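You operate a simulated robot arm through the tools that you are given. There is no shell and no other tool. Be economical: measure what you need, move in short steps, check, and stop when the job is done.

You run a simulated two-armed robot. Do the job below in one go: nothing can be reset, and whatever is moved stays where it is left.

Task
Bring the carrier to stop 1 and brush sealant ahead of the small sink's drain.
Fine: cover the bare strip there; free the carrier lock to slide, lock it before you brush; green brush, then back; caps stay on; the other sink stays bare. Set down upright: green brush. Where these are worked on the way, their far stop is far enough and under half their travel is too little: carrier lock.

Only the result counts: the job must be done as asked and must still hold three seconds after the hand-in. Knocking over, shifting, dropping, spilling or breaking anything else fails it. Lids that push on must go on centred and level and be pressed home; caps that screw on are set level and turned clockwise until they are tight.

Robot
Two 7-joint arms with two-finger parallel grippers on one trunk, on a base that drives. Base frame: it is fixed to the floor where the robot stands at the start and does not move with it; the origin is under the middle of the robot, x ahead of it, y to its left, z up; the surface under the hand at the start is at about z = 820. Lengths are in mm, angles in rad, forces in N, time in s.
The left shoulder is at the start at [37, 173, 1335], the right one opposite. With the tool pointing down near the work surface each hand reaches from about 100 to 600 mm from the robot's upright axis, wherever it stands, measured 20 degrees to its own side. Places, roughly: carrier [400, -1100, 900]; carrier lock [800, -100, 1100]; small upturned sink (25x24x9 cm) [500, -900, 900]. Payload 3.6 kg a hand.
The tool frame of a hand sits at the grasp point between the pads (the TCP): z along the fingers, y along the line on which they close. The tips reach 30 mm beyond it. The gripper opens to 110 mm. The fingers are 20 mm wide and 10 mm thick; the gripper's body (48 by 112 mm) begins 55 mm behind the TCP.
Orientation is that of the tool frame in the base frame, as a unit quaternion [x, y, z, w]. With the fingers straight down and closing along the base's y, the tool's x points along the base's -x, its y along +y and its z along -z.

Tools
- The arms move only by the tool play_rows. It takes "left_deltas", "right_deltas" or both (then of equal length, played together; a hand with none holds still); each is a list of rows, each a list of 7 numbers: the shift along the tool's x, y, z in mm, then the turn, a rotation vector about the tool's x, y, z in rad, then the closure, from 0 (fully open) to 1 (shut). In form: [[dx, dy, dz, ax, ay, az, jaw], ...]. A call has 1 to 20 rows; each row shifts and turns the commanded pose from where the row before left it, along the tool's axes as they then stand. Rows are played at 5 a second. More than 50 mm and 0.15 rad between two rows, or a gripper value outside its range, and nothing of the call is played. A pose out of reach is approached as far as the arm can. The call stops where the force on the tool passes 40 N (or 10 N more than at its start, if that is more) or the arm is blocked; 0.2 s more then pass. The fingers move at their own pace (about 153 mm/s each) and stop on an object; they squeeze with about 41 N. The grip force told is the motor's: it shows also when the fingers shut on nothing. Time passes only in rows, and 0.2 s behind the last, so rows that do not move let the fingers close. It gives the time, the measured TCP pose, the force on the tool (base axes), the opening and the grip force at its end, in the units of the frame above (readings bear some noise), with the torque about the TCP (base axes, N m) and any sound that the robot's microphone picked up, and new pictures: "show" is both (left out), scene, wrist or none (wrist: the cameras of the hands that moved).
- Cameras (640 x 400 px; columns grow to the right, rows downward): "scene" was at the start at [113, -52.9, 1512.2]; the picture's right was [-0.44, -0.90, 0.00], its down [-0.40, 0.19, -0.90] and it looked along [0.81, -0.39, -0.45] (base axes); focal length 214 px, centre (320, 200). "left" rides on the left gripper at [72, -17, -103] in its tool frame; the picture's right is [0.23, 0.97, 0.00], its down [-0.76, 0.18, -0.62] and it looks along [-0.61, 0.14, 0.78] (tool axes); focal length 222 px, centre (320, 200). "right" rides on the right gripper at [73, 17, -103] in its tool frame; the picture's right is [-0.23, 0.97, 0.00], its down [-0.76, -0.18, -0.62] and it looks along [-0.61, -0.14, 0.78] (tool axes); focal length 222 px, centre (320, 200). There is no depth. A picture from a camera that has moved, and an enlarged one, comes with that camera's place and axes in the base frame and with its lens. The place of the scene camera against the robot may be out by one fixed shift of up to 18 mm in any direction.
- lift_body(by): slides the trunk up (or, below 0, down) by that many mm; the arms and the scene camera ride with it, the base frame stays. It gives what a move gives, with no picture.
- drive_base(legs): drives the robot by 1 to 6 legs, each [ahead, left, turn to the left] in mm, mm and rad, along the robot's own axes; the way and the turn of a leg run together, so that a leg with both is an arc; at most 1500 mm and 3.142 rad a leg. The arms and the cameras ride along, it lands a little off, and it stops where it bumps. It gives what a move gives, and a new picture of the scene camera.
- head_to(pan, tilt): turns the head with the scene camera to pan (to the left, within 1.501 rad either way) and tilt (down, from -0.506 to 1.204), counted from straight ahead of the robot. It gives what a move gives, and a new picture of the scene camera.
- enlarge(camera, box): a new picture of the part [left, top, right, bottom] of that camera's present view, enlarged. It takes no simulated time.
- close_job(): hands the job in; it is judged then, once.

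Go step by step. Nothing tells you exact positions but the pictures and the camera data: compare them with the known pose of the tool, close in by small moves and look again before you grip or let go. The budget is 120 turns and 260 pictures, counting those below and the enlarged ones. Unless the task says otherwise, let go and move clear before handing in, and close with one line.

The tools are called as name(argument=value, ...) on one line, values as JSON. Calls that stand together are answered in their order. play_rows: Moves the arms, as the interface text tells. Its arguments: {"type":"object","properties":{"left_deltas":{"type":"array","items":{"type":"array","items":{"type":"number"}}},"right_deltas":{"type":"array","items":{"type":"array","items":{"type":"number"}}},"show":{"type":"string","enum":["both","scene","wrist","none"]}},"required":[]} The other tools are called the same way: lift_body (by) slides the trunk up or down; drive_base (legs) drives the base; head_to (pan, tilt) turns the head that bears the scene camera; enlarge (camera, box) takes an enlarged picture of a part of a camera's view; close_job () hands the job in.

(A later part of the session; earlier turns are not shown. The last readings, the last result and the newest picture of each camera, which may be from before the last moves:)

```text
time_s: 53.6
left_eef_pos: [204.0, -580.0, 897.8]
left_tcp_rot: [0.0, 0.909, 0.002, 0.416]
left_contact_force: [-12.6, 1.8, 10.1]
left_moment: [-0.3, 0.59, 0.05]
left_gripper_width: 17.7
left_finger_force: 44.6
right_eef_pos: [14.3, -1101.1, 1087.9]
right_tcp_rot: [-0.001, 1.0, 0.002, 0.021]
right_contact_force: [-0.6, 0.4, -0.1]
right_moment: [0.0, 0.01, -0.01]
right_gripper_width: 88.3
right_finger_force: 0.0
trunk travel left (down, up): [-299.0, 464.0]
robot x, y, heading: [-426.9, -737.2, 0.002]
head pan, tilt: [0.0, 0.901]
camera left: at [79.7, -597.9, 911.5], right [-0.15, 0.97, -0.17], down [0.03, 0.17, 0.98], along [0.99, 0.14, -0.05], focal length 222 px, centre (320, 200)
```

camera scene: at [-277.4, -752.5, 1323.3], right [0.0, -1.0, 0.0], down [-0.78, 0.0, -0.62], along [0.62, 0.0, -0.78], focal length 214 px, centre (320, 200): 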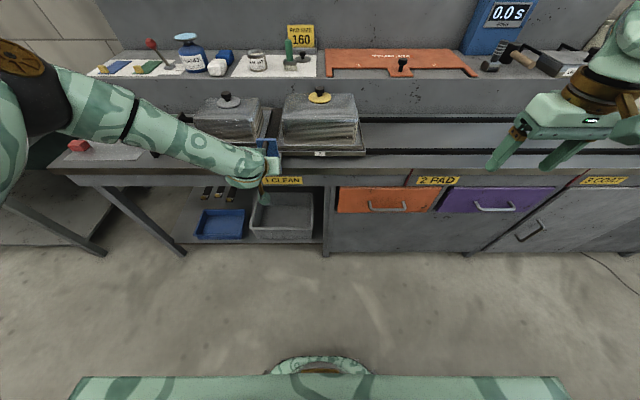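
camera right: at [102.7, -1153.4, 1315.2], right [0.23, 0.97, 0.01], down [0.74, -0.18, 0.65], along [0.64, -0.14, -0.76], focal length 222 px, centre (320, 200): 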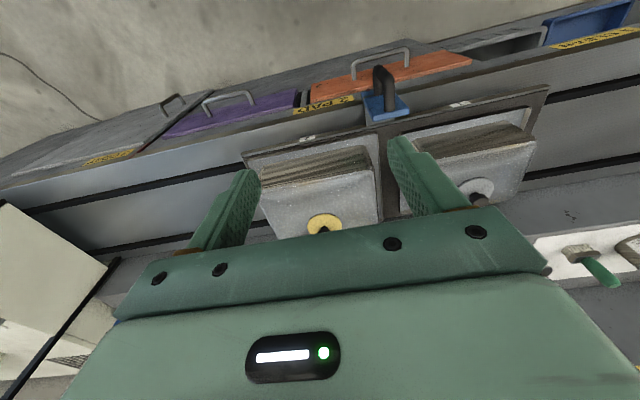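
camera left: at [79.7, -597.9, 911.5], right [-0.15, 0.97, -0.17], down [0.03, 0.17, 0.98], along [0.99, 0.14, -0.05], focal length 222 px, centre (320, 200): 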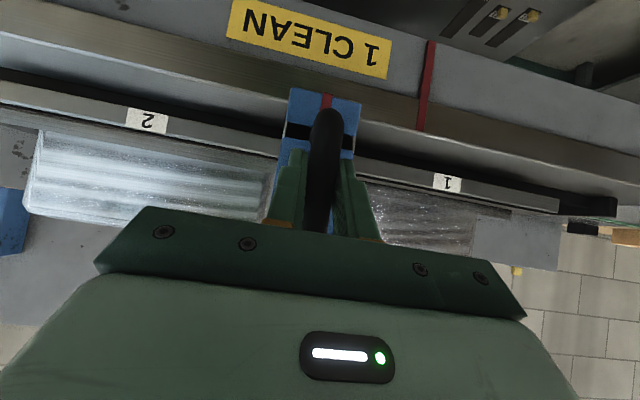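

The red line for stop 1 is about 70 mm further left. I drive 55 mm and finish by hand.

drive_base(legs=[[0, 50, 0]])

play_rows(left_deltas=[[0, 0, 0, 0, 0, 0, 1]], show="wrist")

```text
time_s: 54.5
left_eef_pos: [204.6, -530.8, 897.4]
left_tcp_rot: [0.001, 0.909, 0.002, 0.416]
left_contact_force: [-12.3, -1.9, 11.3]
left_moment: [-0.24, 1.06, -0.41]
left_gripper_width: 17.8
left_finger_force: 45.0
right_eef_pos: [14.5, -1051.6, 1089.4]
right_tcp_rot: [0.0, 1.0, 0.001, 0.021]
right_contact_force: [0.1, 1.2, -0.5]
right_moment: [0.01, -0.03, -0.03]
right_gripper_width: 87.9
right_finger_force: 0.1
trunk travel left (down, up): [-299.0, 464.0]
robot x, y, heading: [-427.1, -689.5, 0.003]
head pan, tilt: [0.0, 0.901]
camera scene: at [-276.8, -702.2, 1323.4], right [0.0, -1.0, 0.0], down [-0.78, 0.0, -0.62], along [0.62, 0.0, -0.78], focal length 214 px, centre (320, 200)
```

scene: 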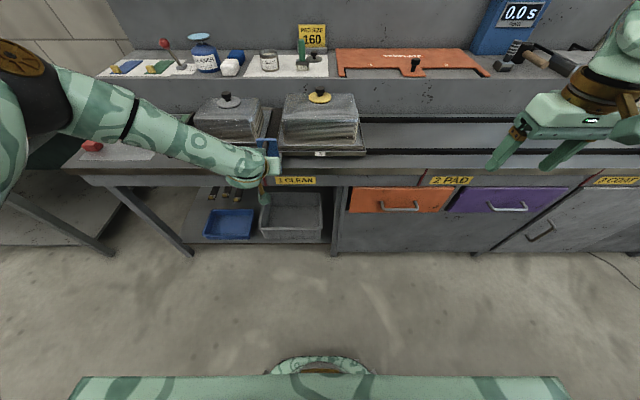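

```text
time_s: 54.9
left_eef_pos: [204.9, -530.4, 897.4]
left_tcp_rot: [0.001, 0.909, 0.002, 0.417]
left_contact_force: [-10.2, -0.4, 9.3]
left_moment: [-0.13, -0.29, 0.41]
left_gripper_width: 18.0
left_finger_force: 44.9
right_eef_pos: [13.9, -1051.4, 1089.2]
right_tcp_rot: [-0.001, 1.0, 0.002, 0.021]
right_contact_force: [-0.1, 0.8, -0.4]
right_moment: [0.0, -0.01, -0.01]
right_gripper_width: 88.0
right_finger_force: 0.0
trunk travel left (down, up): [-299.0, 464.0]
robot x, y, heading: [-425.3, -688.0, -0.004]
head pan, tilt: [0.0, 0.901]
camera left: at [79.8, -548.3, 911.4], right [-0.15, 0.97, -0.17], down [0.03, 0.17, 0.98], along [0.99, 0.14, -0.05], focal length 222 px, centre (320, 200)
```

left: 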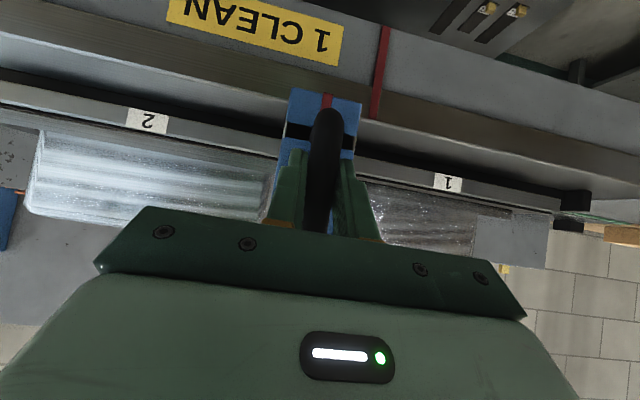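

drive_base(legs=[[0, 35, 0]])

play_rows(left_deltas=[[0, 0, 0, 0, 0, 0, 1]], show="wrist")

enlarge(camera="left", box=[260, 0, 420, 120])

```text
time_s: 55.8
left_eef_pos: [206.3, -495.5, 898.6]
left_tcp_rot: [0.001, 0.909, 0.002, 0.417]
left_contact_force: [-7.9, 5.7, 13.6]
left_moment: [-0.21, 1.21, -0.26]
left_gripper_width: 17.8
left_finger_force: 45.0
right_eef_pos: [14.3, -1015.2, 1088.7]
right_tcp_rot: [-0.001, 1.0, 0.0, 0.02]
right_contact_force: [0.2, 0.3, 0.1]
right_moment: [0.01, -0.03, 0.0]
right_gripper_width: 87.9
right_finger_force: 0.0
trunk travel left (down, up): [-299.0, 464.0]
robot x, y, heading: [-431.6, -657.6, -0.003]
head pan, tilt: [0.0, 0.901]
camera scene: at [-276.4, -666.4, 1323.3], right [0.0, -1.0, 0.0], down [-0.78, 0.0, -0.62], along [0.62, 0.0, -0.78], focal length 214 px, centre (320, 200)
```

scene: 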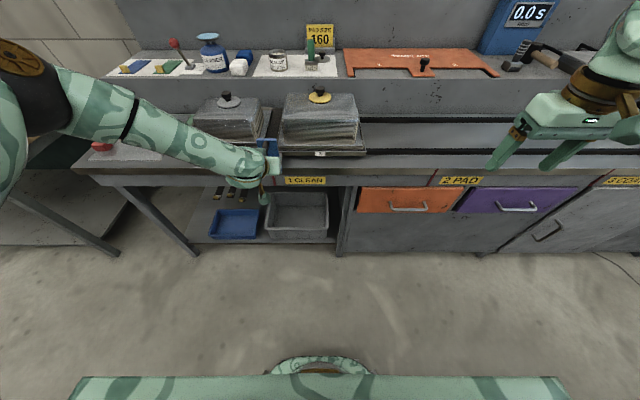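

```text
time_s: 56.2
left_eef_pos: [205.4, -493.1, 898.1]
left_tcp_rot: [0.0, 0.909, 0.002, 0.416]
left_contact_force: [-8.6, 10.5, 10.1]
left_moment: [-0.14, 0.32, 0.27]
left_gripper_width: 17.8
left_finger_force: 44.7
right_eef_pos: [14.5, -1015.4, 1088.1]
right_tcp_rot: [-0.002, 1.0, 0.0, 0.021]
right_contact_force: [0.5, 0.8, -0.6]
right_moment: [-0.01, 0.01, -0.04]
right_gripper_width: 87.7
right_finger_force: 0.1
trunk travel left (down, up): [-299.0, 464.0]
robot x, y, heading: [-425.7, -655.3, 0.0]
head pan, tilt: [0.0, 0.901]
camera left: at [80.2, -510.6, 911.3], right [-0.15, 0.97, -0.17], down [0.03, 0.17, 0.98], along [0.99, 0.14, -0.05], focal length 222 px, centre (320, 200)
```

left: 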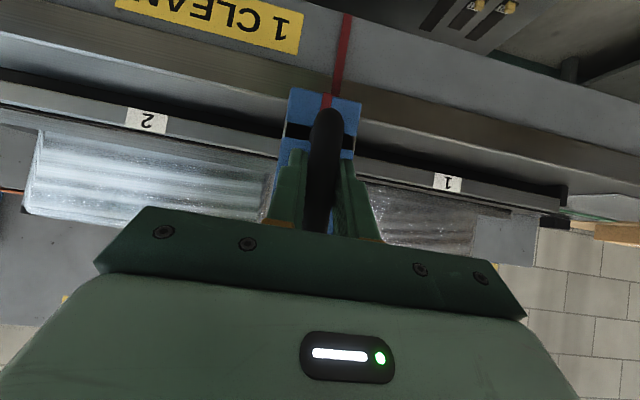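

```text
3.33 times, centred on (340, 60) of left
camera zoom: at [80.2, -510.6, 911.3], right [-0.15, 0.97, -0.17], down [0.03, 0.17, 0.98], along [0.99, 0.14, -0.05], focal length 740 px, centre (253, 667)
```

zoom: 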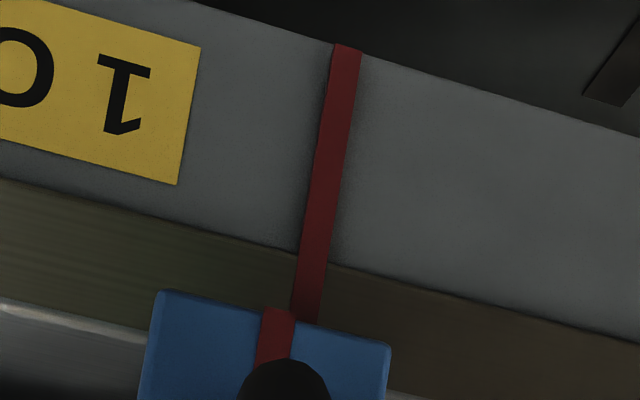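

About 10 mm remain; I finish by hand in small steps.

play_rows(left_deltas=[[0, 4, 0, 0, 0, 0, 1], [0, 4, 0, 0, 0, 0, 1], [0, 0, 0, 0, 0, 0, 1]], show="none")

enlarge(camera="left", box=[260, 0, 420, 120])

enlarge(camera="left", box=[480, 140, 640, 260])

```text
time_s: 57.0
left_eef_pos: [205.2, -486.3, 896.6]
left_tcp_rot: [0.002, 0.91, 0.002, 0.415]
left_contact_force: [-10.2, 6.8, 6.7]
left_moment: [-0.4, 0.39, -0.05]
left_gripper_width: 17.9
left_finger_force: 44.6
right_eef_pos: [15.1, -1015.7, 1088.8]
right_tcp_rot: [-0.001, 1.0, 0.001, 0.02]
right_contact_force: [0.2, -0.5, -0.1]
right_moment: [0.02, 0.01, 0.02]
right_gripper_width: 87.9
right_finger_force: 0.0
trunk travel left (down, up): [-299.0, 464.0]
robot x, y, heading: [-427.5, -658.7, -0.0]
head pan, tilt: [0.0, 0.901]
```

```text
3.33 times, centred on (340, 60) of left
camera zoom: at [80.1, -504.1, 911.4], right [-0.15, 0.97, -0.17], down [0.03, 0.17, 0.98], along [0.99, 0.14, -0.05], focal length 740 px, centre (253, 667)
```

zoom: 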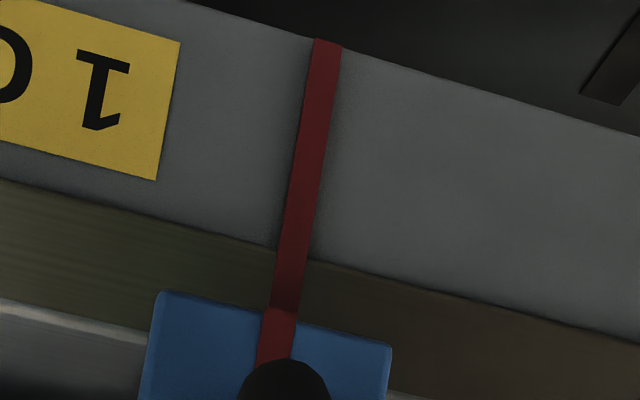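

```text
3.33 times, centred on (560, 200) of left
camera zoom: at [80.1, -504.1, 911.4], right [-0.15, 0.97, -0.17], down [0.03, 0.17, 0.98], along [0.99, 0.14, -0.05], focal length 740 px, centre (-480, 200)
```

zoom: 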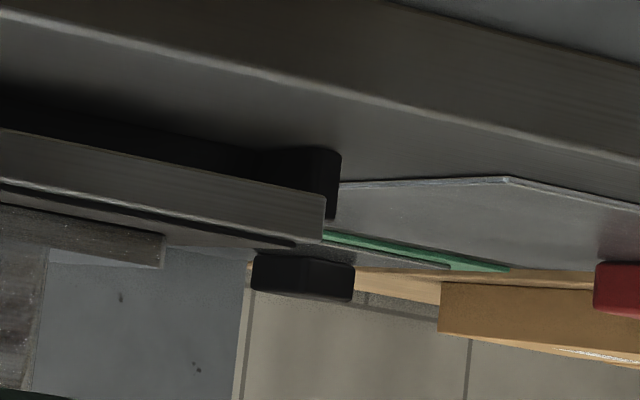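

play_rows(left_deltas=[[0, 2.5, 0, 0, 0, 0, 1], [0, 0, 0, 0, 0, 0, 1]], show="none")

enlarge(camera="left", box=[290, 60, 370, 120])

```text
time_s: 57.6
left_eef_pos: [206.1, -485.6, 898.8]
left_tcp_rot: [0.002, 0.91, 0.001, 0.416]
left_contact_force: [-11.3, 1.0, 4.6]
left_moment: [-0.58, -0.46, 0.12]
left_gripper_width: 17.7
left_finger_force: 45.0
right_eef_pos: [15.0, -1016.8, 1087.1]
right_tcp_rot: [0.0, 1.0, 0.001, 0.021]
right_contact_force: [0.4, -0.4, 0.0]
right_moment: [0.0, -0.02, 0.03]
right_gripper_width: 88.1
right_finger_force: 0.1
trunk travel left (down, up): [-299.0, 464.0]
robot x, y, heading: [-427.2, -658.4, -0.001]
head pan, tilt: [0.0, 0.901]
```

```text
6.67 times, centred on (330, 90) of left
camera zoom: at [80.1, -502.7, 911.4], right [-0.15, 0.98, -0.17], down [0.03, 0.17, 0.98], along [0.99, 0.14, -0.05], focal length 1481 px, centre (253, 933)
```

zoom: 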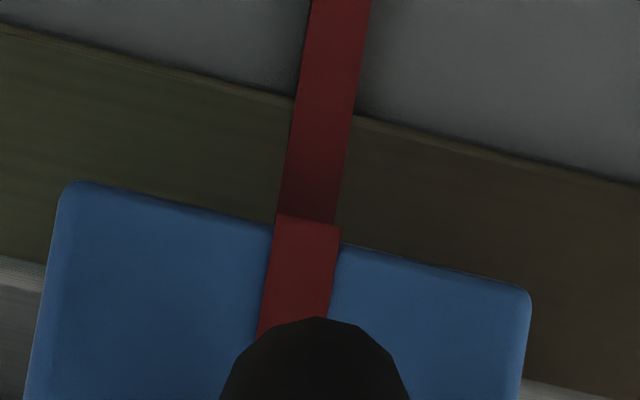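

The pointer lines up with the stop 1 line. I release and back off.

play_rows(left_deltas=[[0, 0, 0, 0, 0, 0, 0.5], [0, 0, 0, 0, 0, 0, 0.5], [0, 0, -40, 0, 0, 0, 0.5], [0, 0, -40, 0, 0, 0, 0.5], [-35, 0, -30, 0, 0, 0, 0.5], [-35, 0, -30, 0, 0, 0, 0.5], [-35, 0, -30, 0, 0, 0, 0.5], [-35, 0, -30, 0, 0, 0, 0.5], [-35, 0, -30, 0, 0, 0, 0.5], [-35, 0, -30, 0, 0, 0, 0.5]], show="both")

enlarge(camera="scene", box=[60, 80, 380, 280])

```text
time_s: 59.8
left_eef_pos: [198.6, -482.8, 1179.5]
left_tcp_rot: [0.002, 0.91, 0.002, 0.415]
left_contact_force: [-0.3, -0.2, 0.3]
left_moment: [0.01, 0.03, -0.01]
left_gripper_width: 55.1
left_finger_force: 0.2
left hand out of reach, approached as far as the arm can: row 3, 4
right_eef_pos: [16.0, -1016.5, 1087.9]
right_tcp_rot: [-0.001, 1.0, 0.001, 0.02]
right_contact_force: [0.7, 0.1, -0.1]
right_moment: [-0.01, -0.05, 0.01]
right_gripper_width: 87.9
right_finger_force: 0.1
trunk travel left (down, up): [-299.0, 464.0]
robot x, y, heading: [-427.2, -656.7, 0.003]
head pan, tilt: [0.0, 0.901]
camera scene: at [-274.5, -667.6, 1323.1], right [0.0, -1.0, 0.0], down [-0.78, 0.0, -0.62], along [0.62, 0.0, -0.78], focal length 214 px, centre (320, 200)
camera left: at [73.6, -499.6, 1193.7], right [-0.15, 0.98, -0.17], down [0.03, 0.17, 0.98], along [0.99, 0.14, -0.05], focal length 222 px, centre (320, 200)
```

scene: 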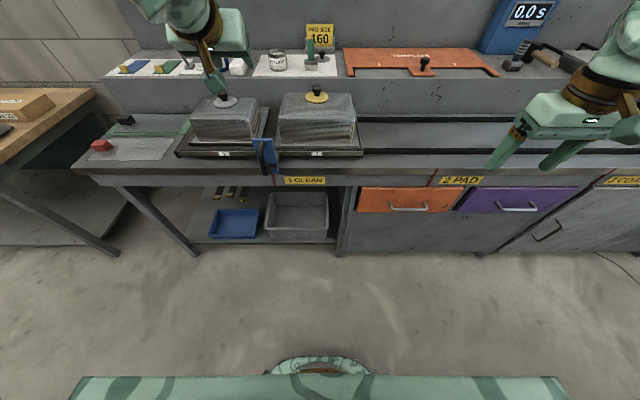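
left: 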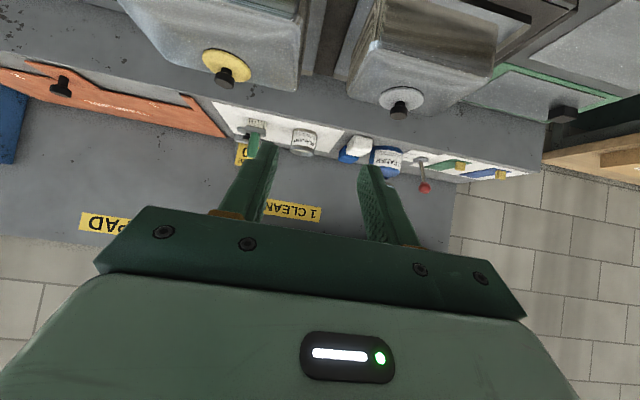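

```text
2.00 times, centred on (220, 180) of scene
camera zoom: at [-274.5, -667.6, 1323.1], right [0.0, -1.0, 0.0], down [-0.78, 0.0, -0.62], along [0.62, 0.0, -0.78], focal length 429 px, centre (520, 240)
```

zoom: 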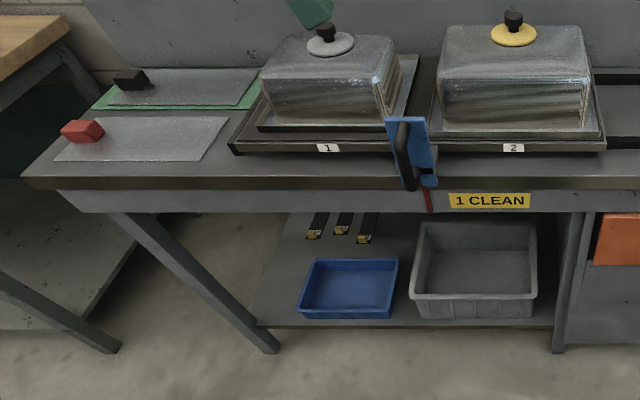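

Carrier is at stop 1. I raise the trunk back and drive to the lever to lock it.

lift_body(by=150)

drive_base(legs=[[0, 405, 0], [420, 0, 0]])

play_rows(left_deltas=[[35, -5, 30, 0, 0, 0, 0.5], [35, -5, 30, 0, 0, 0, 0.5], [35, -5, 30, 0, 0, 0, 0.5], [35, -5, 10, 0, 0, 0, 0.5], [35, -5, 0, 0, 0, 0, 0.5], [35, -5, -20, 0, 0, 0, 0.5]], show="both")

```text
time_s: 61.5
left_eef_pos: [199.9, -485.3, 1327.8]
left_tcp_rot: [0.002, 0.91, 0.003, 0.414]
left_contact_force: [-0.3, 0.0, -1.0]
left_moment: [0.0, 0.03, 0.01]
left_gripper_width: 55.0
left_finger_force: 0.0
right_eef_pos: [17.1, -1015.7, 1237.4]
right_tcp_rot: [-0.002, 1.0, 0.001, 0.02]
right_contact_force: [-0.3, -0.8, 0.4]
right_moment: [0.03, 0.01, -0.01]
right_gripper_width: 88.2
right_finger_force: 0.1
trunk travel left (down, up): [-449.0, 314.0]
robot x, y, heading: [-425.2, -656.5, 0.0]
head pan, tilt: [0.0, 0.901]
```

```text
time_s: 66.2
left_eef_pos: [625.8, -85.8, 1330.4]
left_tcp_rot: [0.0, 0.91, 0.004, 0.415]
left_contact_force: [2.1, 0.6, -0.3]
left_moment: [0.0, 0.03, 0.0]
left_gripper_width: 55.3
left_finger_force: 0.0
right_eef_pos: [445.2, -617.3, 1237.5]
right_tcp_rot: [-0.004, 1.0, 0.002, 0.02]
right_contact_force: [0.4, 0.4, -0.5]
right_moment: [0.0, 0.0, 0.02]
right_gripper_width: 87.8
right_finger_force: 0.0
trunk travel left (down, up): [-449.0, 314.0]
robot x, y, heading: [-0.2, -255.3, 0.002]
head pan, tilt: [0.0, 0.901]
camera scene: at [106.2, -269.6, 1474.8], right [0.0, -1.0, 0.0], down [-0.78, 0.0, -0.62], along [0.62, 0.0, -0.78], focal length 214 px, centre (320, 200)
```

scene: 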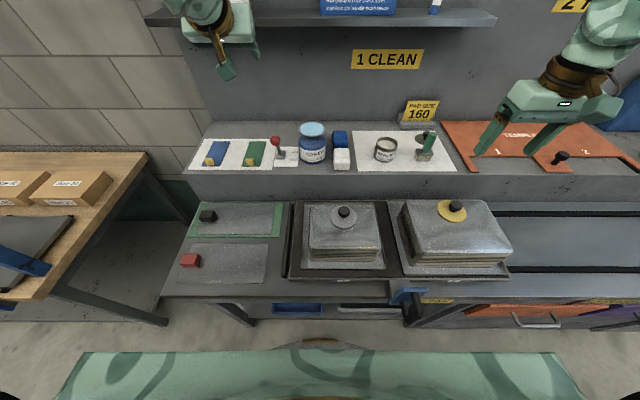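

```text
time_s: 67.6
left_eef_pos: [548.9, -114.6, 1118.4]
left_tcp_rot: [-0.001, 0.91, 0.003, 0.415]
left_contact_force: [0.9, 0.1, -0.5]
left_moment: [0.0, -0.03, -0.02]
left_gripper_width: 55.0
left_finger_force: 0.1
right_eef_pos: [444.0, -616.6, 1239.3]
right_tcp_rot: [-0.003, 1.0, 0.001, 0.021]
right_contact_force: [-0.8, 0.0, -0.1]
right_moment: [0.0, -0.02, -0.01]
right_gripper_width: 88.1
right_finger_force: 0.0
trunk travel left (down, up): [-449.0, 314.0]
robot x, y, heading: [-0.4, -255.7, 0.004]
head pan, tilt: [0.0, 0.901]
camera scene: at [104.9, -269.5, 1474.9], right [0.0, -1.0, 0.0], down [-0.78, 0.0, -0.62], along [0.62, 0.0, -0.78], focal length 214 px, centre (320, 200)
camera left: at [423.0, -131.9, 1131.5], right [-0.15, 0.97, -0.17], down [0.03, 0.17, 0.98], along [0.99, 0.14, -0.05], focal length 222 px, centre (320, 200)
```

scene: 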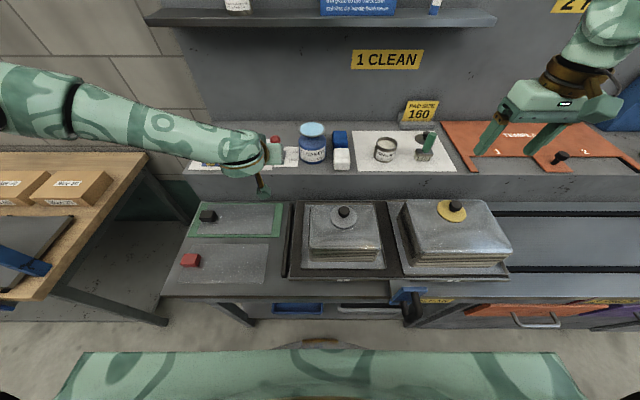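
left: 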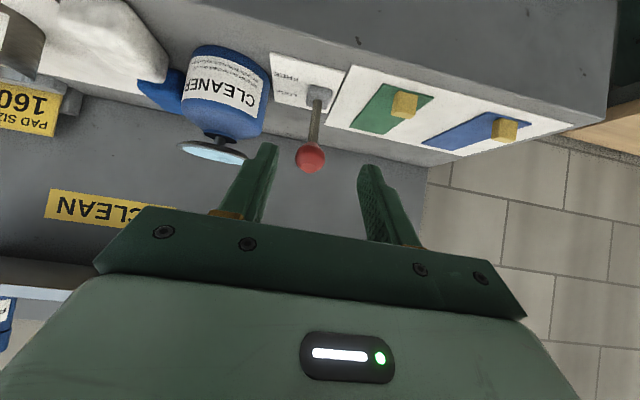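

play_rows(left_deltas=[[-12.3, 0, 34.4, 0, 0, 0, 0.5], [-12.3, 0, 34.4, 0, 0, 0, 0.5], [-12.3, 0, 34.4, 0, 0, 0, 0.5], [-12.3, 0, 34.4, 0, 0, 0, 0.5]], show="wrist")

```text
time_s: 68.6
left_eef_pos: [686.5, -114.3, 1065.3]
left_tcp_rot: [0.0, 0.91, 0.003, 0.415]
left_contact_force: [-0.3, 0.0, 1.1]
left_moment: [0.01, 0.01, -0.02]
left_gripper_width: 54.9
left_finger_force: 0.1
right_eef_pos: [445.3, -616.9, 1237.4]
right_tcp_rot: [-0.004, 1.0, 0.002, 0.021]
right_contact_force: [0.8, -0.8, -0.2]
right_moment: [0.04, 0.01, -0.04]
right_gripper_width: 87.7
right_finger_force: 0.0
trunk travel left (down, up): [-449.0, 314.0]
robot x, y, heading: [0.2, -256.7, 0.001]
head pan, tilt: [0.0, 0.901]
camera left: at [561.3, -131.2, 1079.0], right [-0.15, 0.97, -0.17], down [0.03, 0.17, 0.98], along [0.99, 0.14, -0.05], focal length 222 px, centre (320, 200)
```

left: 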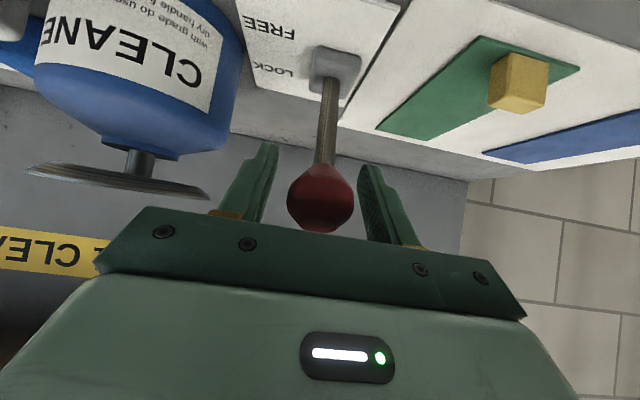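

play_rows(left_deltas=[[0, 0, 0, 0, 0, 0, 0.95], [0, 0, 0, 0, 0, 0, 0.95], [-7.3, 0, 6.9, 0, 0, 0, 0.95], [-7.3, 0, 6.9, 0, 0, 0, 0.95], [-7.3, 0, 6.9, 0, 0, 0, 0.95], [-7.3, 0, 6.9, 0, 0, 0, 0.95], [-6.5, 0, 7.5, 0, 0, 0, 0.95], [-5.4, 0, 8.5, 0, 0, 0, 0.95]], show="wrist")

```text
time_s: 70.4
left_eef_pos: [742.3, -114.6, 1070.8]
left_tcp_rot: [0.002, 0.909, 0.002, 0.417]
left_contact_force: [-11.6, -4.0, 11.9]
left_moment: [0.03, 1.26, 0.14]
left_gripper_width: 33.0
left_finger_force: 44.9
right_eef_pos: [441.9, -617.2, 1238.3]
right_tcp_rot: [-0.004, 1.0, 0.002, 0.021]
right_contact_force: [0.1, 0.0, 0.1]
right_moment: [0.01, 0.0, -0.02]
right_gripper_width: 88.2
right_finger_force: 0.1
trunk travel left (down, up): [-449.0, 314.0]
robot x, y, heading: [2.7, -256.1, 0.009]
head pan, tilt: [0.0, 0.901]
camera left: at [617.3, -131.7, 1083.8], right [-0.15, 0.97, -0.17], down [0.02, 0.17, 0.98], along [0.99, 0.14, -0.05], focal length 222 px, centre (320, 200)
```

left: 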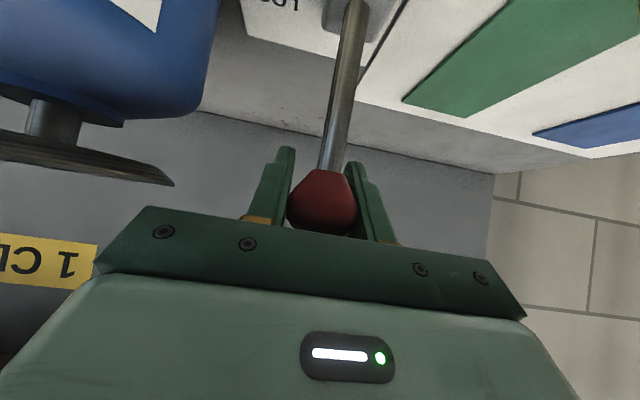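

play_rows(left_deltas=[[-4.5, 0, 7, 0, 0, 0, 0.95], [-3.4, 0, 7.7, 0, 0, 0, 0.95], [-3.4, 0, 7.7, 0, 0, 0, 0.95], [-3.4, 0, 7.7, 0, 0, 0, 0.95], [-3, 0, 7.7, 0, 0, 0, 0.95], [-3, 0, 7.7, 0, 0, 0, 0.95]], show="wrist")

```text
time_s: 71.8
left_eef_pos: [752.7, -114.9, 1067.5]
left_tcp_rot: [0.0, 0.909, 0.003, 0.416]
left_contact_force: [-6.7, -4.3, 7.2]
left_moment: [0.02, 0.92, 0.1]
left_gripper_width: 33.1
left_finger_force: 44.5
left hand out of reach, approached as far as the arm can: row 2, 3, 4, 5, 6
right_eef_pos: [442.5, -618.3, 1238.1]
right_tcp_rot: [-0.004, 1.0, 0.003, 0.022]
right_contact_force: [0.0, 0.6, 0.2]
right_moment: [-0.01, 0.04, -0.02]
right_gripper_width: 88.0
right_finger_force: 0.1
trunk travel left (down, up): [-449.0, 314.0]
robot x, y, heading: [-1.4, -259.5, 0.002]
head pan, tilt: [0.0, 0.901]
camera left: at [626.0, -131.7, 1082.3], right [-0.15, 0.97, -0.17], down [0.03, 0.17, 0.98], along [0.99, 0.14, -0.05], focal length 222 px, centre (320, 200)
```

left: 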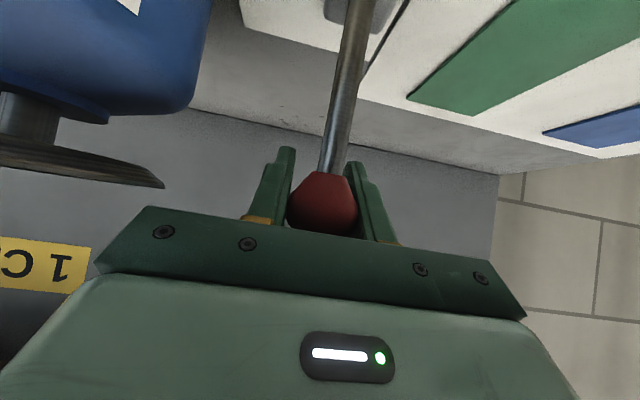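

The arm is at its reach limit with the lever about two thirds back; I drive ahead slightly while holding it.

drive_base(legs=[[15, 0, 0]])

play_rows(left_deltas=[[0, 0, 0, 0, 0, 0, 0.95]], show="wrist")

```text
time_s: 72.6
left_eef_pos: [770.1, -114.0, 1065.3]
left_tcp_rot: [0.002, 0.91, 0.004, 0.415]
left_contact_force: [7.3, -4.4, -13.7]
left_moment: [0.19, -1.2, -0.04]
left_gripper_width: 32.6
left_finger_force: 45.0
right_eef_pos: [463.3, -617.7, 1235.7]
right_tcp_rot: [-0.003, 1.0, 0.001, 0.019]
right_contact_force: [-0.5, 0.0, -0.3]
right_moment: [-0.04, 0.01, 0.0]
right_gripper_width: 88.3
right_finger_force: 0.1
trunk travel left (down, up): [-449.0, 314.0]
robot x, y, heading: [16.8, -259.2, -0.001]
head pan, tilt: [0.0, 0.901]
camera scene: at [124.3, -270.3, 1474.4], right [0.0, -1.0, 0.0], down [-0.79, 0.0, -0.62], along [0.62, 0.0, -0.79], focal length 214 px, centre (320, 200)
```

scene: 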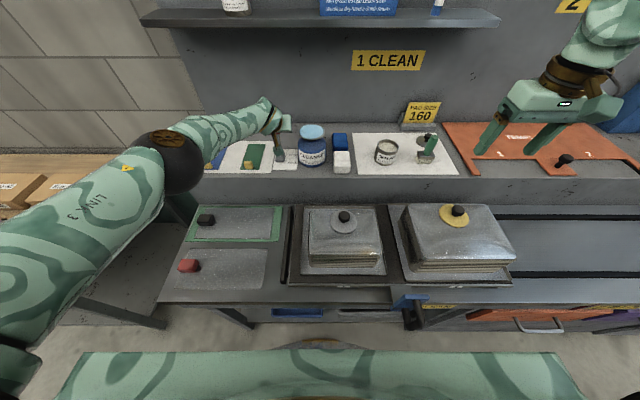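

```text
time_s: 73.0
left_eef_pos: [769.9, -113.7, 1064.0]
left_tcp_rot: [0.003, 0.91, 0.002, 0.415]
left_contact_force: [7.9, -1.0, -6.8]
left_moment: [-0.06, -1.05, -0.04]
left_gripper_width: 32.7
left_finger_force: 45.0
right_eef_pos: [461.0, -618.2, 1236.0]
right_tcp_rot: [-0.003, 1.0, 0.0, 0.02]
right_contact_force: [-0.9, 0.4, -0.5]
right_moment: [0.01, 0.0, 0.0]
right_gripper_width: 88.1
right_finger_force: 0.0
trunk travel left (down, up): [-449.0, 314.0]
robot x, y, heading: [14.4, -260.8, 0.004]
head pan, tilt: [0.0, 0.901]
camera left: at [644.7, -131.4, 1079.0], right [-0.15, 0.98, -0.16], down [0.03, 0.17, 0.98], along [0.99, 0.14, -0.05], focal length 222 px, centre (320, 200)
```

left: 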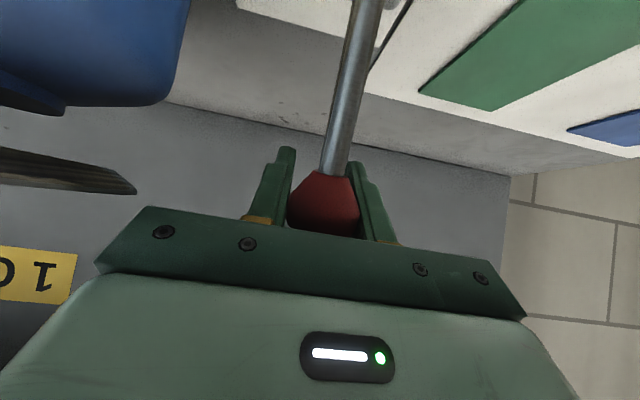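

drive_base(legs=[[15, 0, 0]])

play_rows(left_deltas=[[0, 0, 0, 0, 0, 0, 0.95]], show="wrist")

```text
time_s: 73.7
left_eef_pos: [784.1, -114.3, 1062.0]
left_tcp_rot: [0.003, 0.911, 0.002, 0.412]
left_contact_force: [-8.9, -3.9, -29.3]
left_moment: [0.14, -1.23, -0.01]
left_gripper_width: 33.0
left_finger_force: 44.7
right_eef_pos: [476.2, -617.1, 1236.7]
right_tcp_rot: [-0.003, 1.0, 0.001, 0.019]
right_contact_force: [-0.5, -0.1, 0.1]
right_moment: [0.01, -0.03, 0.03]
right_gripper_width: 88.2
right_finger_force: 0.0
trunk travel left (down, up): [-449.0, 314.0]
robot x, y, heading: [29.2, -259.8, 0.004]
head pan, tilt: [0.0, 0.901]
camera scene: at [139.0, -269.5, 1474.3], right [0.0, -1.0, 0.0], down [-0.79, 0.0, -0.62], along [0.62, 0.0, -0.79], focal length 214 px, centre (320, 200)
```

scene: 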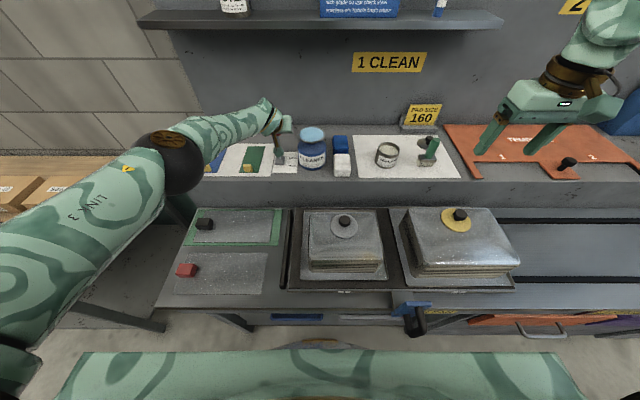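

```text
time_s: 74.1
left_eef_pos: [783.6, -113.6, 1061.9]
left_tcp_rot: [0.002, 0.911, 0.004, 0.413]
left_contact_force: [6.2, 0.0, -9.3]
left_moment: [-0.02, -1.05, -0.04]
left_gripper_width: 32.8
left_finger_force: 44.8
right_eef_pos: [476.9, -616.0, 1236.6]
right_tcp_rot: [-0.003, 1.0, 0.001, 0.02]
right_contact_force: [0.6, -0.3, 0.2]
right_moment: [0.01, 0.01, 0.03]
right_gripper_width: 88.2
right_finger_force: 0.0
trunk travel left (down, up): [-449.0, 314.0]
robot x, y, heading: [33.4, -253.2, 0.004]
head pan, tilt: [0.0, 0.901]
camera left: at [658.5, -131.4, 1076.9], right [-0.15, 0.98, -0.16], down [0.03, 0.17, 0.98], along [0.99, 0.14, -0.06], focal length 222 px, centre (320, 200)
```

left: 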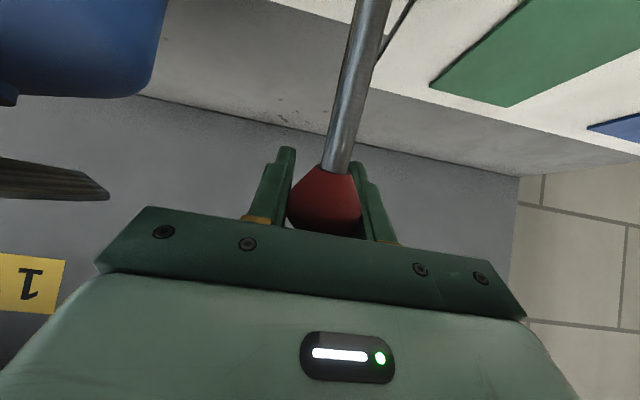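

play_rows(left_deltas=[[-2, 0, 8, 0, 0, 0, 0.95], [-2, 0, 8, 0, 0, 0, 0.95]], show="wrist")

```text
time_s: 74.7
left_eef_pos: [783.4, -114.6, 1062.0]
left_tcp_rot: [0.003, 0.911, 0.002, 0.412]
left_contact_force: [5.0, 0.6, -10.1]
left_moment: [0.06, -0.95, -0.05]
left_gripper_width: 32.9
left_finger_force: 45.5
left hand out of reach, approached as far as the arm can: row 1, 2
right_eef_pos: [477.1, -616.6, 1237.6]
right_tcp_rot: [-0.002, 1.0, 0.002, 0.02]
right_contact_force: [0.0, -0.4, -0.4]
right_moment: [0.03, -0.02, -0.02]
right_gripper_width: 88.0
right_finger_force: 0.0
trunk travel left (down, up): [-449.0, 314.0]
robot x, y, heading: [29.3, -256.7, 0.009]
head pan, tilt: [0.0, 0.901]
camera left: at [658.3, -131.4, 1077.0], right [-0.15, 0.98, -0.16], down [0.03, 0.17, 0.98], along [0.99, 0.14, -0.06], focal length 222 px, centre (320, 200)
```

left: 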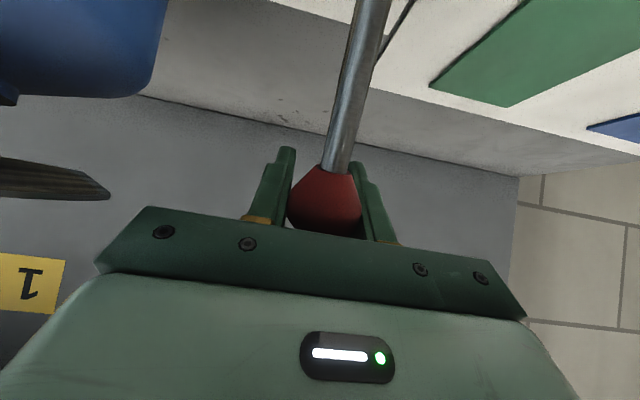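

drive_base(legs=[[8, 0, 0]])

enlarge(camera="left", box=[200, 100, 440, 250])

```text
time_s: 75.5
left_eef_pos: [794.4, -116.1, 1074.5]
left_tcp_rot: [0.003, 0.906, 0.003, 0.422]
left_contact_force: [7.6, -10.0, 13.8]
left_moment: [0.38, 1.2, 0.43]
left_gripper_width: 2.7
left_finger_force: 22.9
right_eef_pos: [482.8, -616.8, 1236.9]
right_tcp_rot: [-0.002, 1.0, 0.003, 0.02]
right_contact_force: [0.4, 0.0, 0.7]
right_moment: [-0.05, 0.05, 0.02]
right_gripper_width: 88.1
right_finger_force: 0.0
trunk travel left (down, up): [-449.0, 314.0]
robot x, y, heading: [40.1, -258.5, 0.002]
head pan, tilt: [0.0, 0.901]
camera scene: at [144.6, -270.0, 1475.2], right [0.0, -1.0, 0.0], down [-0.78, 0.0, -0.62], along [0.62, 0.0, -0.78], focal length 214 px, centre (320, 200)
```

scene: 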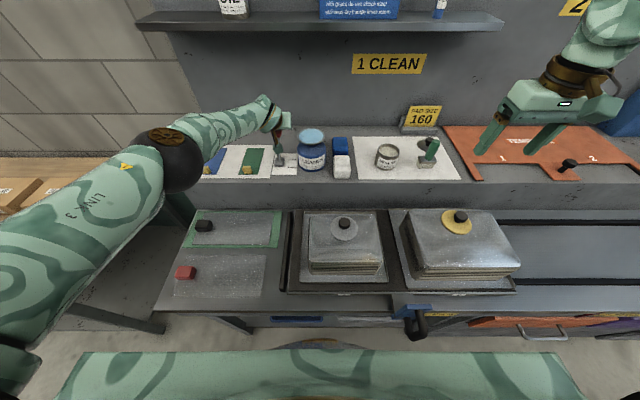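

```text
2.67 times, centred on (320, 175) of left
camera zoom: at [669.6, -131.6, 1086.6], right [-0.14, 0.98, -0.17], down [0.01, 0.17, 0.99], along [0.99, 0.14, -0.04], focal length 592 px, centre (320, 267)
```

zoom: 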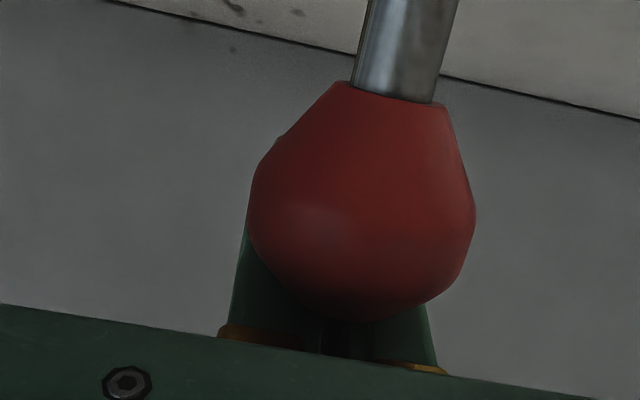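

The fingers slipped off over the knob, which confirms the lever is at its back stop. I lift straight up away from it.

play_rows(left_deltas=[[-15, 0, -12, 0, 0, 0, 0.9], [-30, 0, -26, 0, 0, 0, 0.9], [-30, 0, -26, 0, 0, 0, 0.9], [-15, 0, -45, 0, 0, 0, 0.5], [0, 0, -48, 0, 0, 0, 0.5], [0, 0, -48, 0, 0, 0, 0.5], [0, 0, -48, 0, 0, 0, 0.5]], show="both")

enlarge(camera="scene", box=[230, 100, 350, 200])

```text
time_s: 77.1
left_eef_pos: [658.2, -116.7, 1303.8]
left_tcp_rot: [0.004, 0.906, 0.002, 0.423]
left_contact_force: [0.4, 0.0, 0.6]
left_moment: [-0.03, 0.01, 0.0]
left_gripper_width: 55.5
left_finger_force: 0.1
right_eef_pos: [481.2, -618.0, 1238.1]
right_tcp_rot: [-0.003, 1.0, 0.001, 0.02]
right_contact_force: [-0.6, -0.1, -0.3]
right_moment: [-0.01, -0.03, -0.03]
right_gripper_width: 88.2
right_finger_force: 0.1
trunk travel left (down, up): [-449.0, 314.0]
robot x, y, heading: [39.4, -255.5, 0.001]
head pan, tilt: [0.0, 0.901]
camera scene: at [142.7, -269.5, 1475.0], right [0.0, -1.0, 0.0], down [-0.78, 0.0, -0.62], along [0.62, 0.0, -0.78], focal length 214 px, centre (320, 200)
camera left: at [533.1, -133.2, 1316.4], right [-0.14, 0.98, -0.17], down [0.01, 0.17, 0.99], along [0.99, 0.14, -0.04], focal length 222 px, centre (320, 200)
```

scene: 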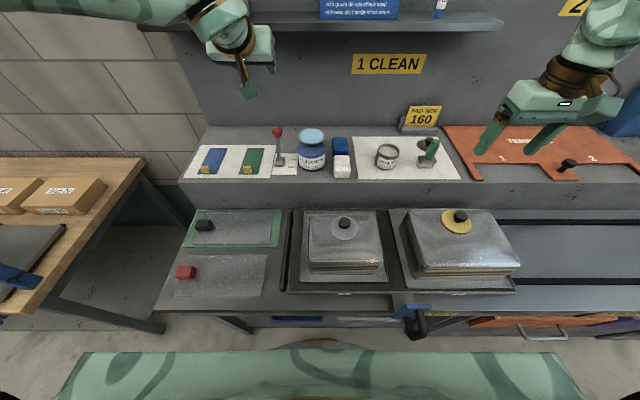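
left: 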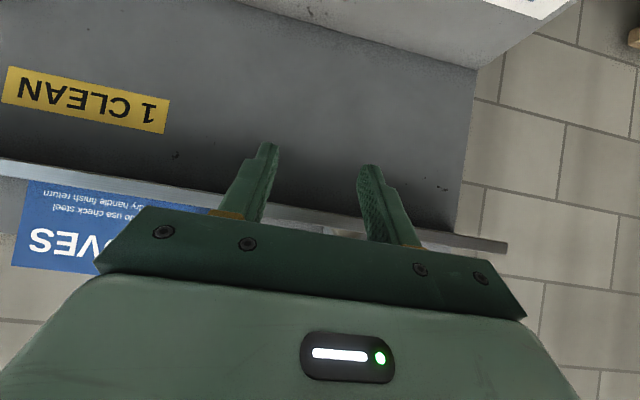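

```text
4.00 times, centred on (290, 150) of scene
camera zoom: at [142.7, -269.5, 1475.0], right [0.0, -1.0, 0.0], down [-0.78, 0.0, -0.62], along [0.62, 0.0, -0.78], focal length 858 px, centre (440, 400)
```

zoom: 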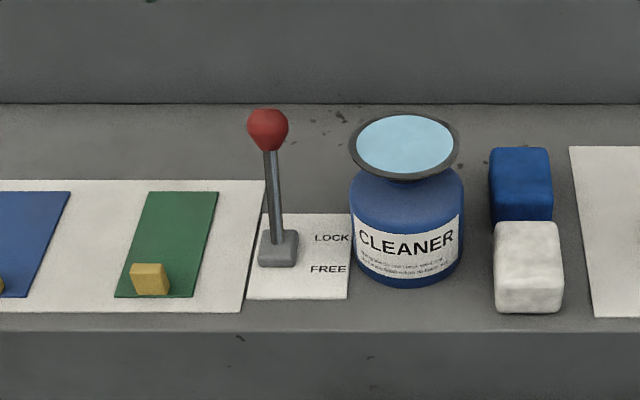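

The lever is at LOCK again. Next I drive right so the left hand faces the green brush.

drive_base(legs=[[0, -520, 0]])

play_rows(left_deltas=[[25, 0, -10, 0, 0, 0, 0.4], [30, 0, -10, 0, 0, 0, 0.4], [30, 0, 10, 0, 0, 0, 0.4]], show="both")

```text
time_s: 80.1
left_eef_pos: [658.1, -630.5, 1303.7]
left_tcp_rot: [0.0, 0.907, 0.003, 0.422]
left_contact_force: [-1.7, 0.8, -0.7]
left_moment: [-0.01, -0.1, -0.01]
left_gripper_width: 55.2
left_finger_force: 0.0
right_eef_pos: [486.3, -1132.1, 1238.5]
right_tcp_rot: [-0.008, 1.0, 0.001, 0.022]
right_contact_force: [0.9, 0.8, -0.4]
right_moment: [-0.04, 0.08, 0.02]
right_gripper_width: 88.0
right_finger_force: 0.0
trunk travel left (down, up): [-449.0, 314.0]
robot x, y, heading: [39.6, -776.6, 0.011]
head pan, tilt: [0.0, 0.901]
camera scene: at [143.5, -788.1, 1474.9], right [0.01, -1.0, 0.0], down [-0.78, -0.01, -0.62], along [0.62, 0.01, -0.78], focal length 214 px, centre (320, 200)
```

scene: 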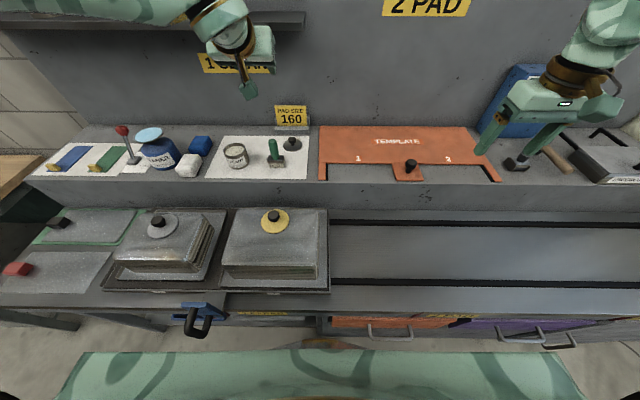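

```text
time_s: 80.9
left_eef_pos: [598.0, -632.9, 1242.4]
left_tcp_rot: [-0.001, 0.906, 0.004, 0.423]
left_contact_force: [-0.1, 0.0, 0.3]
left_moment: [0.05, 0.04, 0.01]
left_gripper_width: 65.9
left_finger_force: 0.0
right_eef_pos: [486.4, -1134.5, 1238.6]
right_tcp_rot: [-0.008, 1.0, 0.001, 0.02]
right_contact_force: [0.3, 0.2, 0.4]
right_moment: [-0.01, 0.02, -0.02]
right_gripper_width: 88.0
right_finger_force: 0.0
trunk travel left (down, up): [-449.0, 314.0]
robot x, y, heading: [39.8, -781.7, 0.01]
head pan, tilt: [0.0, 0.901]
camera scene: at [145.2, -790.0, 1474.7], right [0.01, -1.0, 0.0], down [-0.78, -0.01, -0.62], along [0.62, 0.01, -0.78], focal length 214 px, centre (320, 200)
camera left: at [472.9, -649.5, 1255.5], right [-0.15, 0.97, -0.17], down [0.01, 0.17, 0.98], along [0.99, 0.15, -0.04], focal length 222 px, centre (320, 200)
```

scene: 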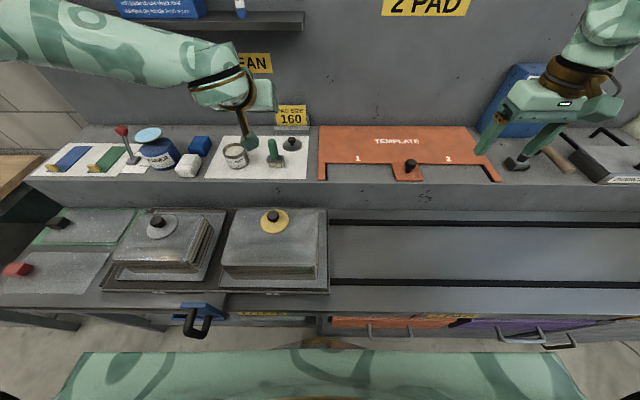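
left: 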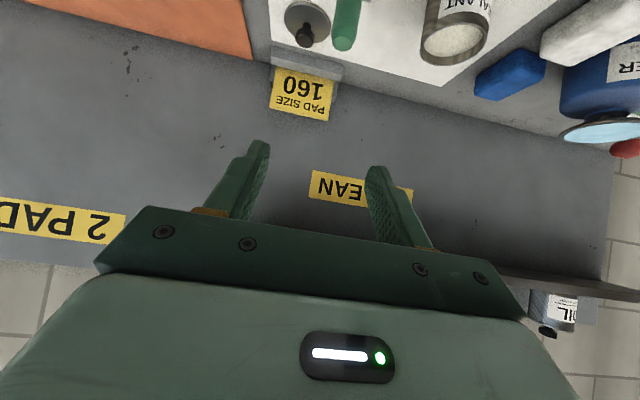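

play_rows(left_deltas=[[35, 0, 17, 0, 0, 0, 0.4], [35, 0, 17, 0, 0, 0, 0.4], [35, 0, 17, 0, 0, 0, 0.4], [35, 0, 17, 0, 0, 0, 0.4]], show="both")

enlarge(camera="left", box=[240, 0, 480, 150])

enlarge(camera="scene", box=[200, 110, 320, 190])

```text
time_s: 81.9
left_eef_pos: [558.6, -639.2, 1101.2]
left_tcp_rot: [-0.002, 0.909, 0.009, 0.416]
left_contact_force: [0.7, -0.4, -0.5]
left_moment: [0.0, 0.01, -0.01]
left_gripper_width: 65.9
left_finger_force: 0.1
left hand out of reach, approached as far as the arm can: row 4
right_eef_pos: [486.8, -1137.1, 1238.1]
right_tcp_rot: [-0.008, 1.0, 0.002, 0.02]
right_contact_force: [-0.9, -0.3, 0.0]
right_moment: [0.02, 0.02, 0.02]
right_gripper_width: 88.0
right_finger_force: 0.0
trunk travel left (down, up): [-449.0, 314.0]
robot x, y, heading: [37.3, -782.7, 0.011]
head pan, tilt: [0.0, 0.901]
camera scene: at [144.3, -792.7, 1474.8], right [0.01, -1.0, 0.0], down [-0.78, -0.01, -0.62], along [0.62, 0.01, -0.78], focal length 214 px, centre (320, 200)
camera left: at [433.9, -657.5, 1114.2], right [-0.16, 0.97, -0.16], down [0.02, 0.16, 0.99], along [0.99, 0.15, -0.05], focal length 222 px, centre (320, 200)
```

scene: 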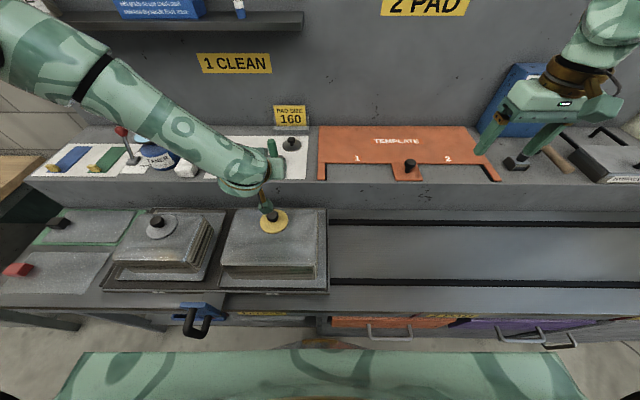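
left: 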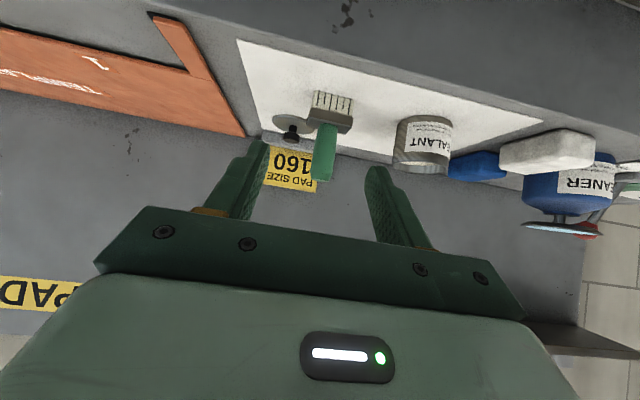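

```text
2.67 times, centred on (360, 75) of left
camera zoom: at [433.9, -657.5, 1114.2], right [-0.16, 0.97, -0.16], down [0.02, 0.16, 0.99], along [0.99, 0.15, -0.05], focal length 592 px, centre (213, 533)
```

zoom: 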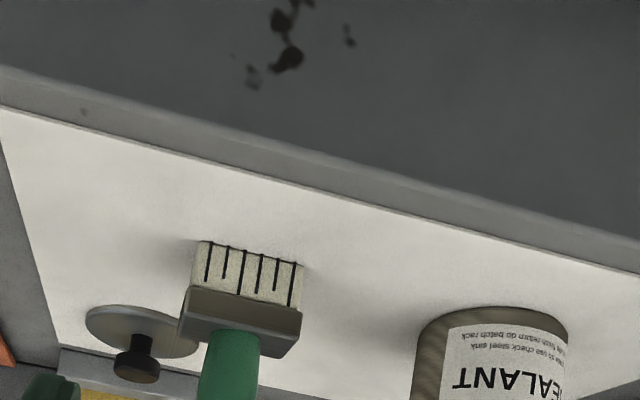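

```text
5.00 times, centred on (260, 150) of scene
camera zoom: at [144.3, -792.7, 1474.8], right [0.01, -1.0, 0.0], down [-0.78, -0.01, -0.62], along [0.62, 0.01, -0.78], focal length 1072 px, centre (620, 450)
```

zoom: 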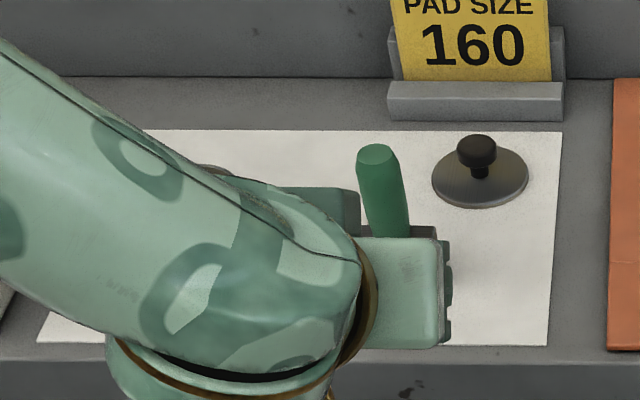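

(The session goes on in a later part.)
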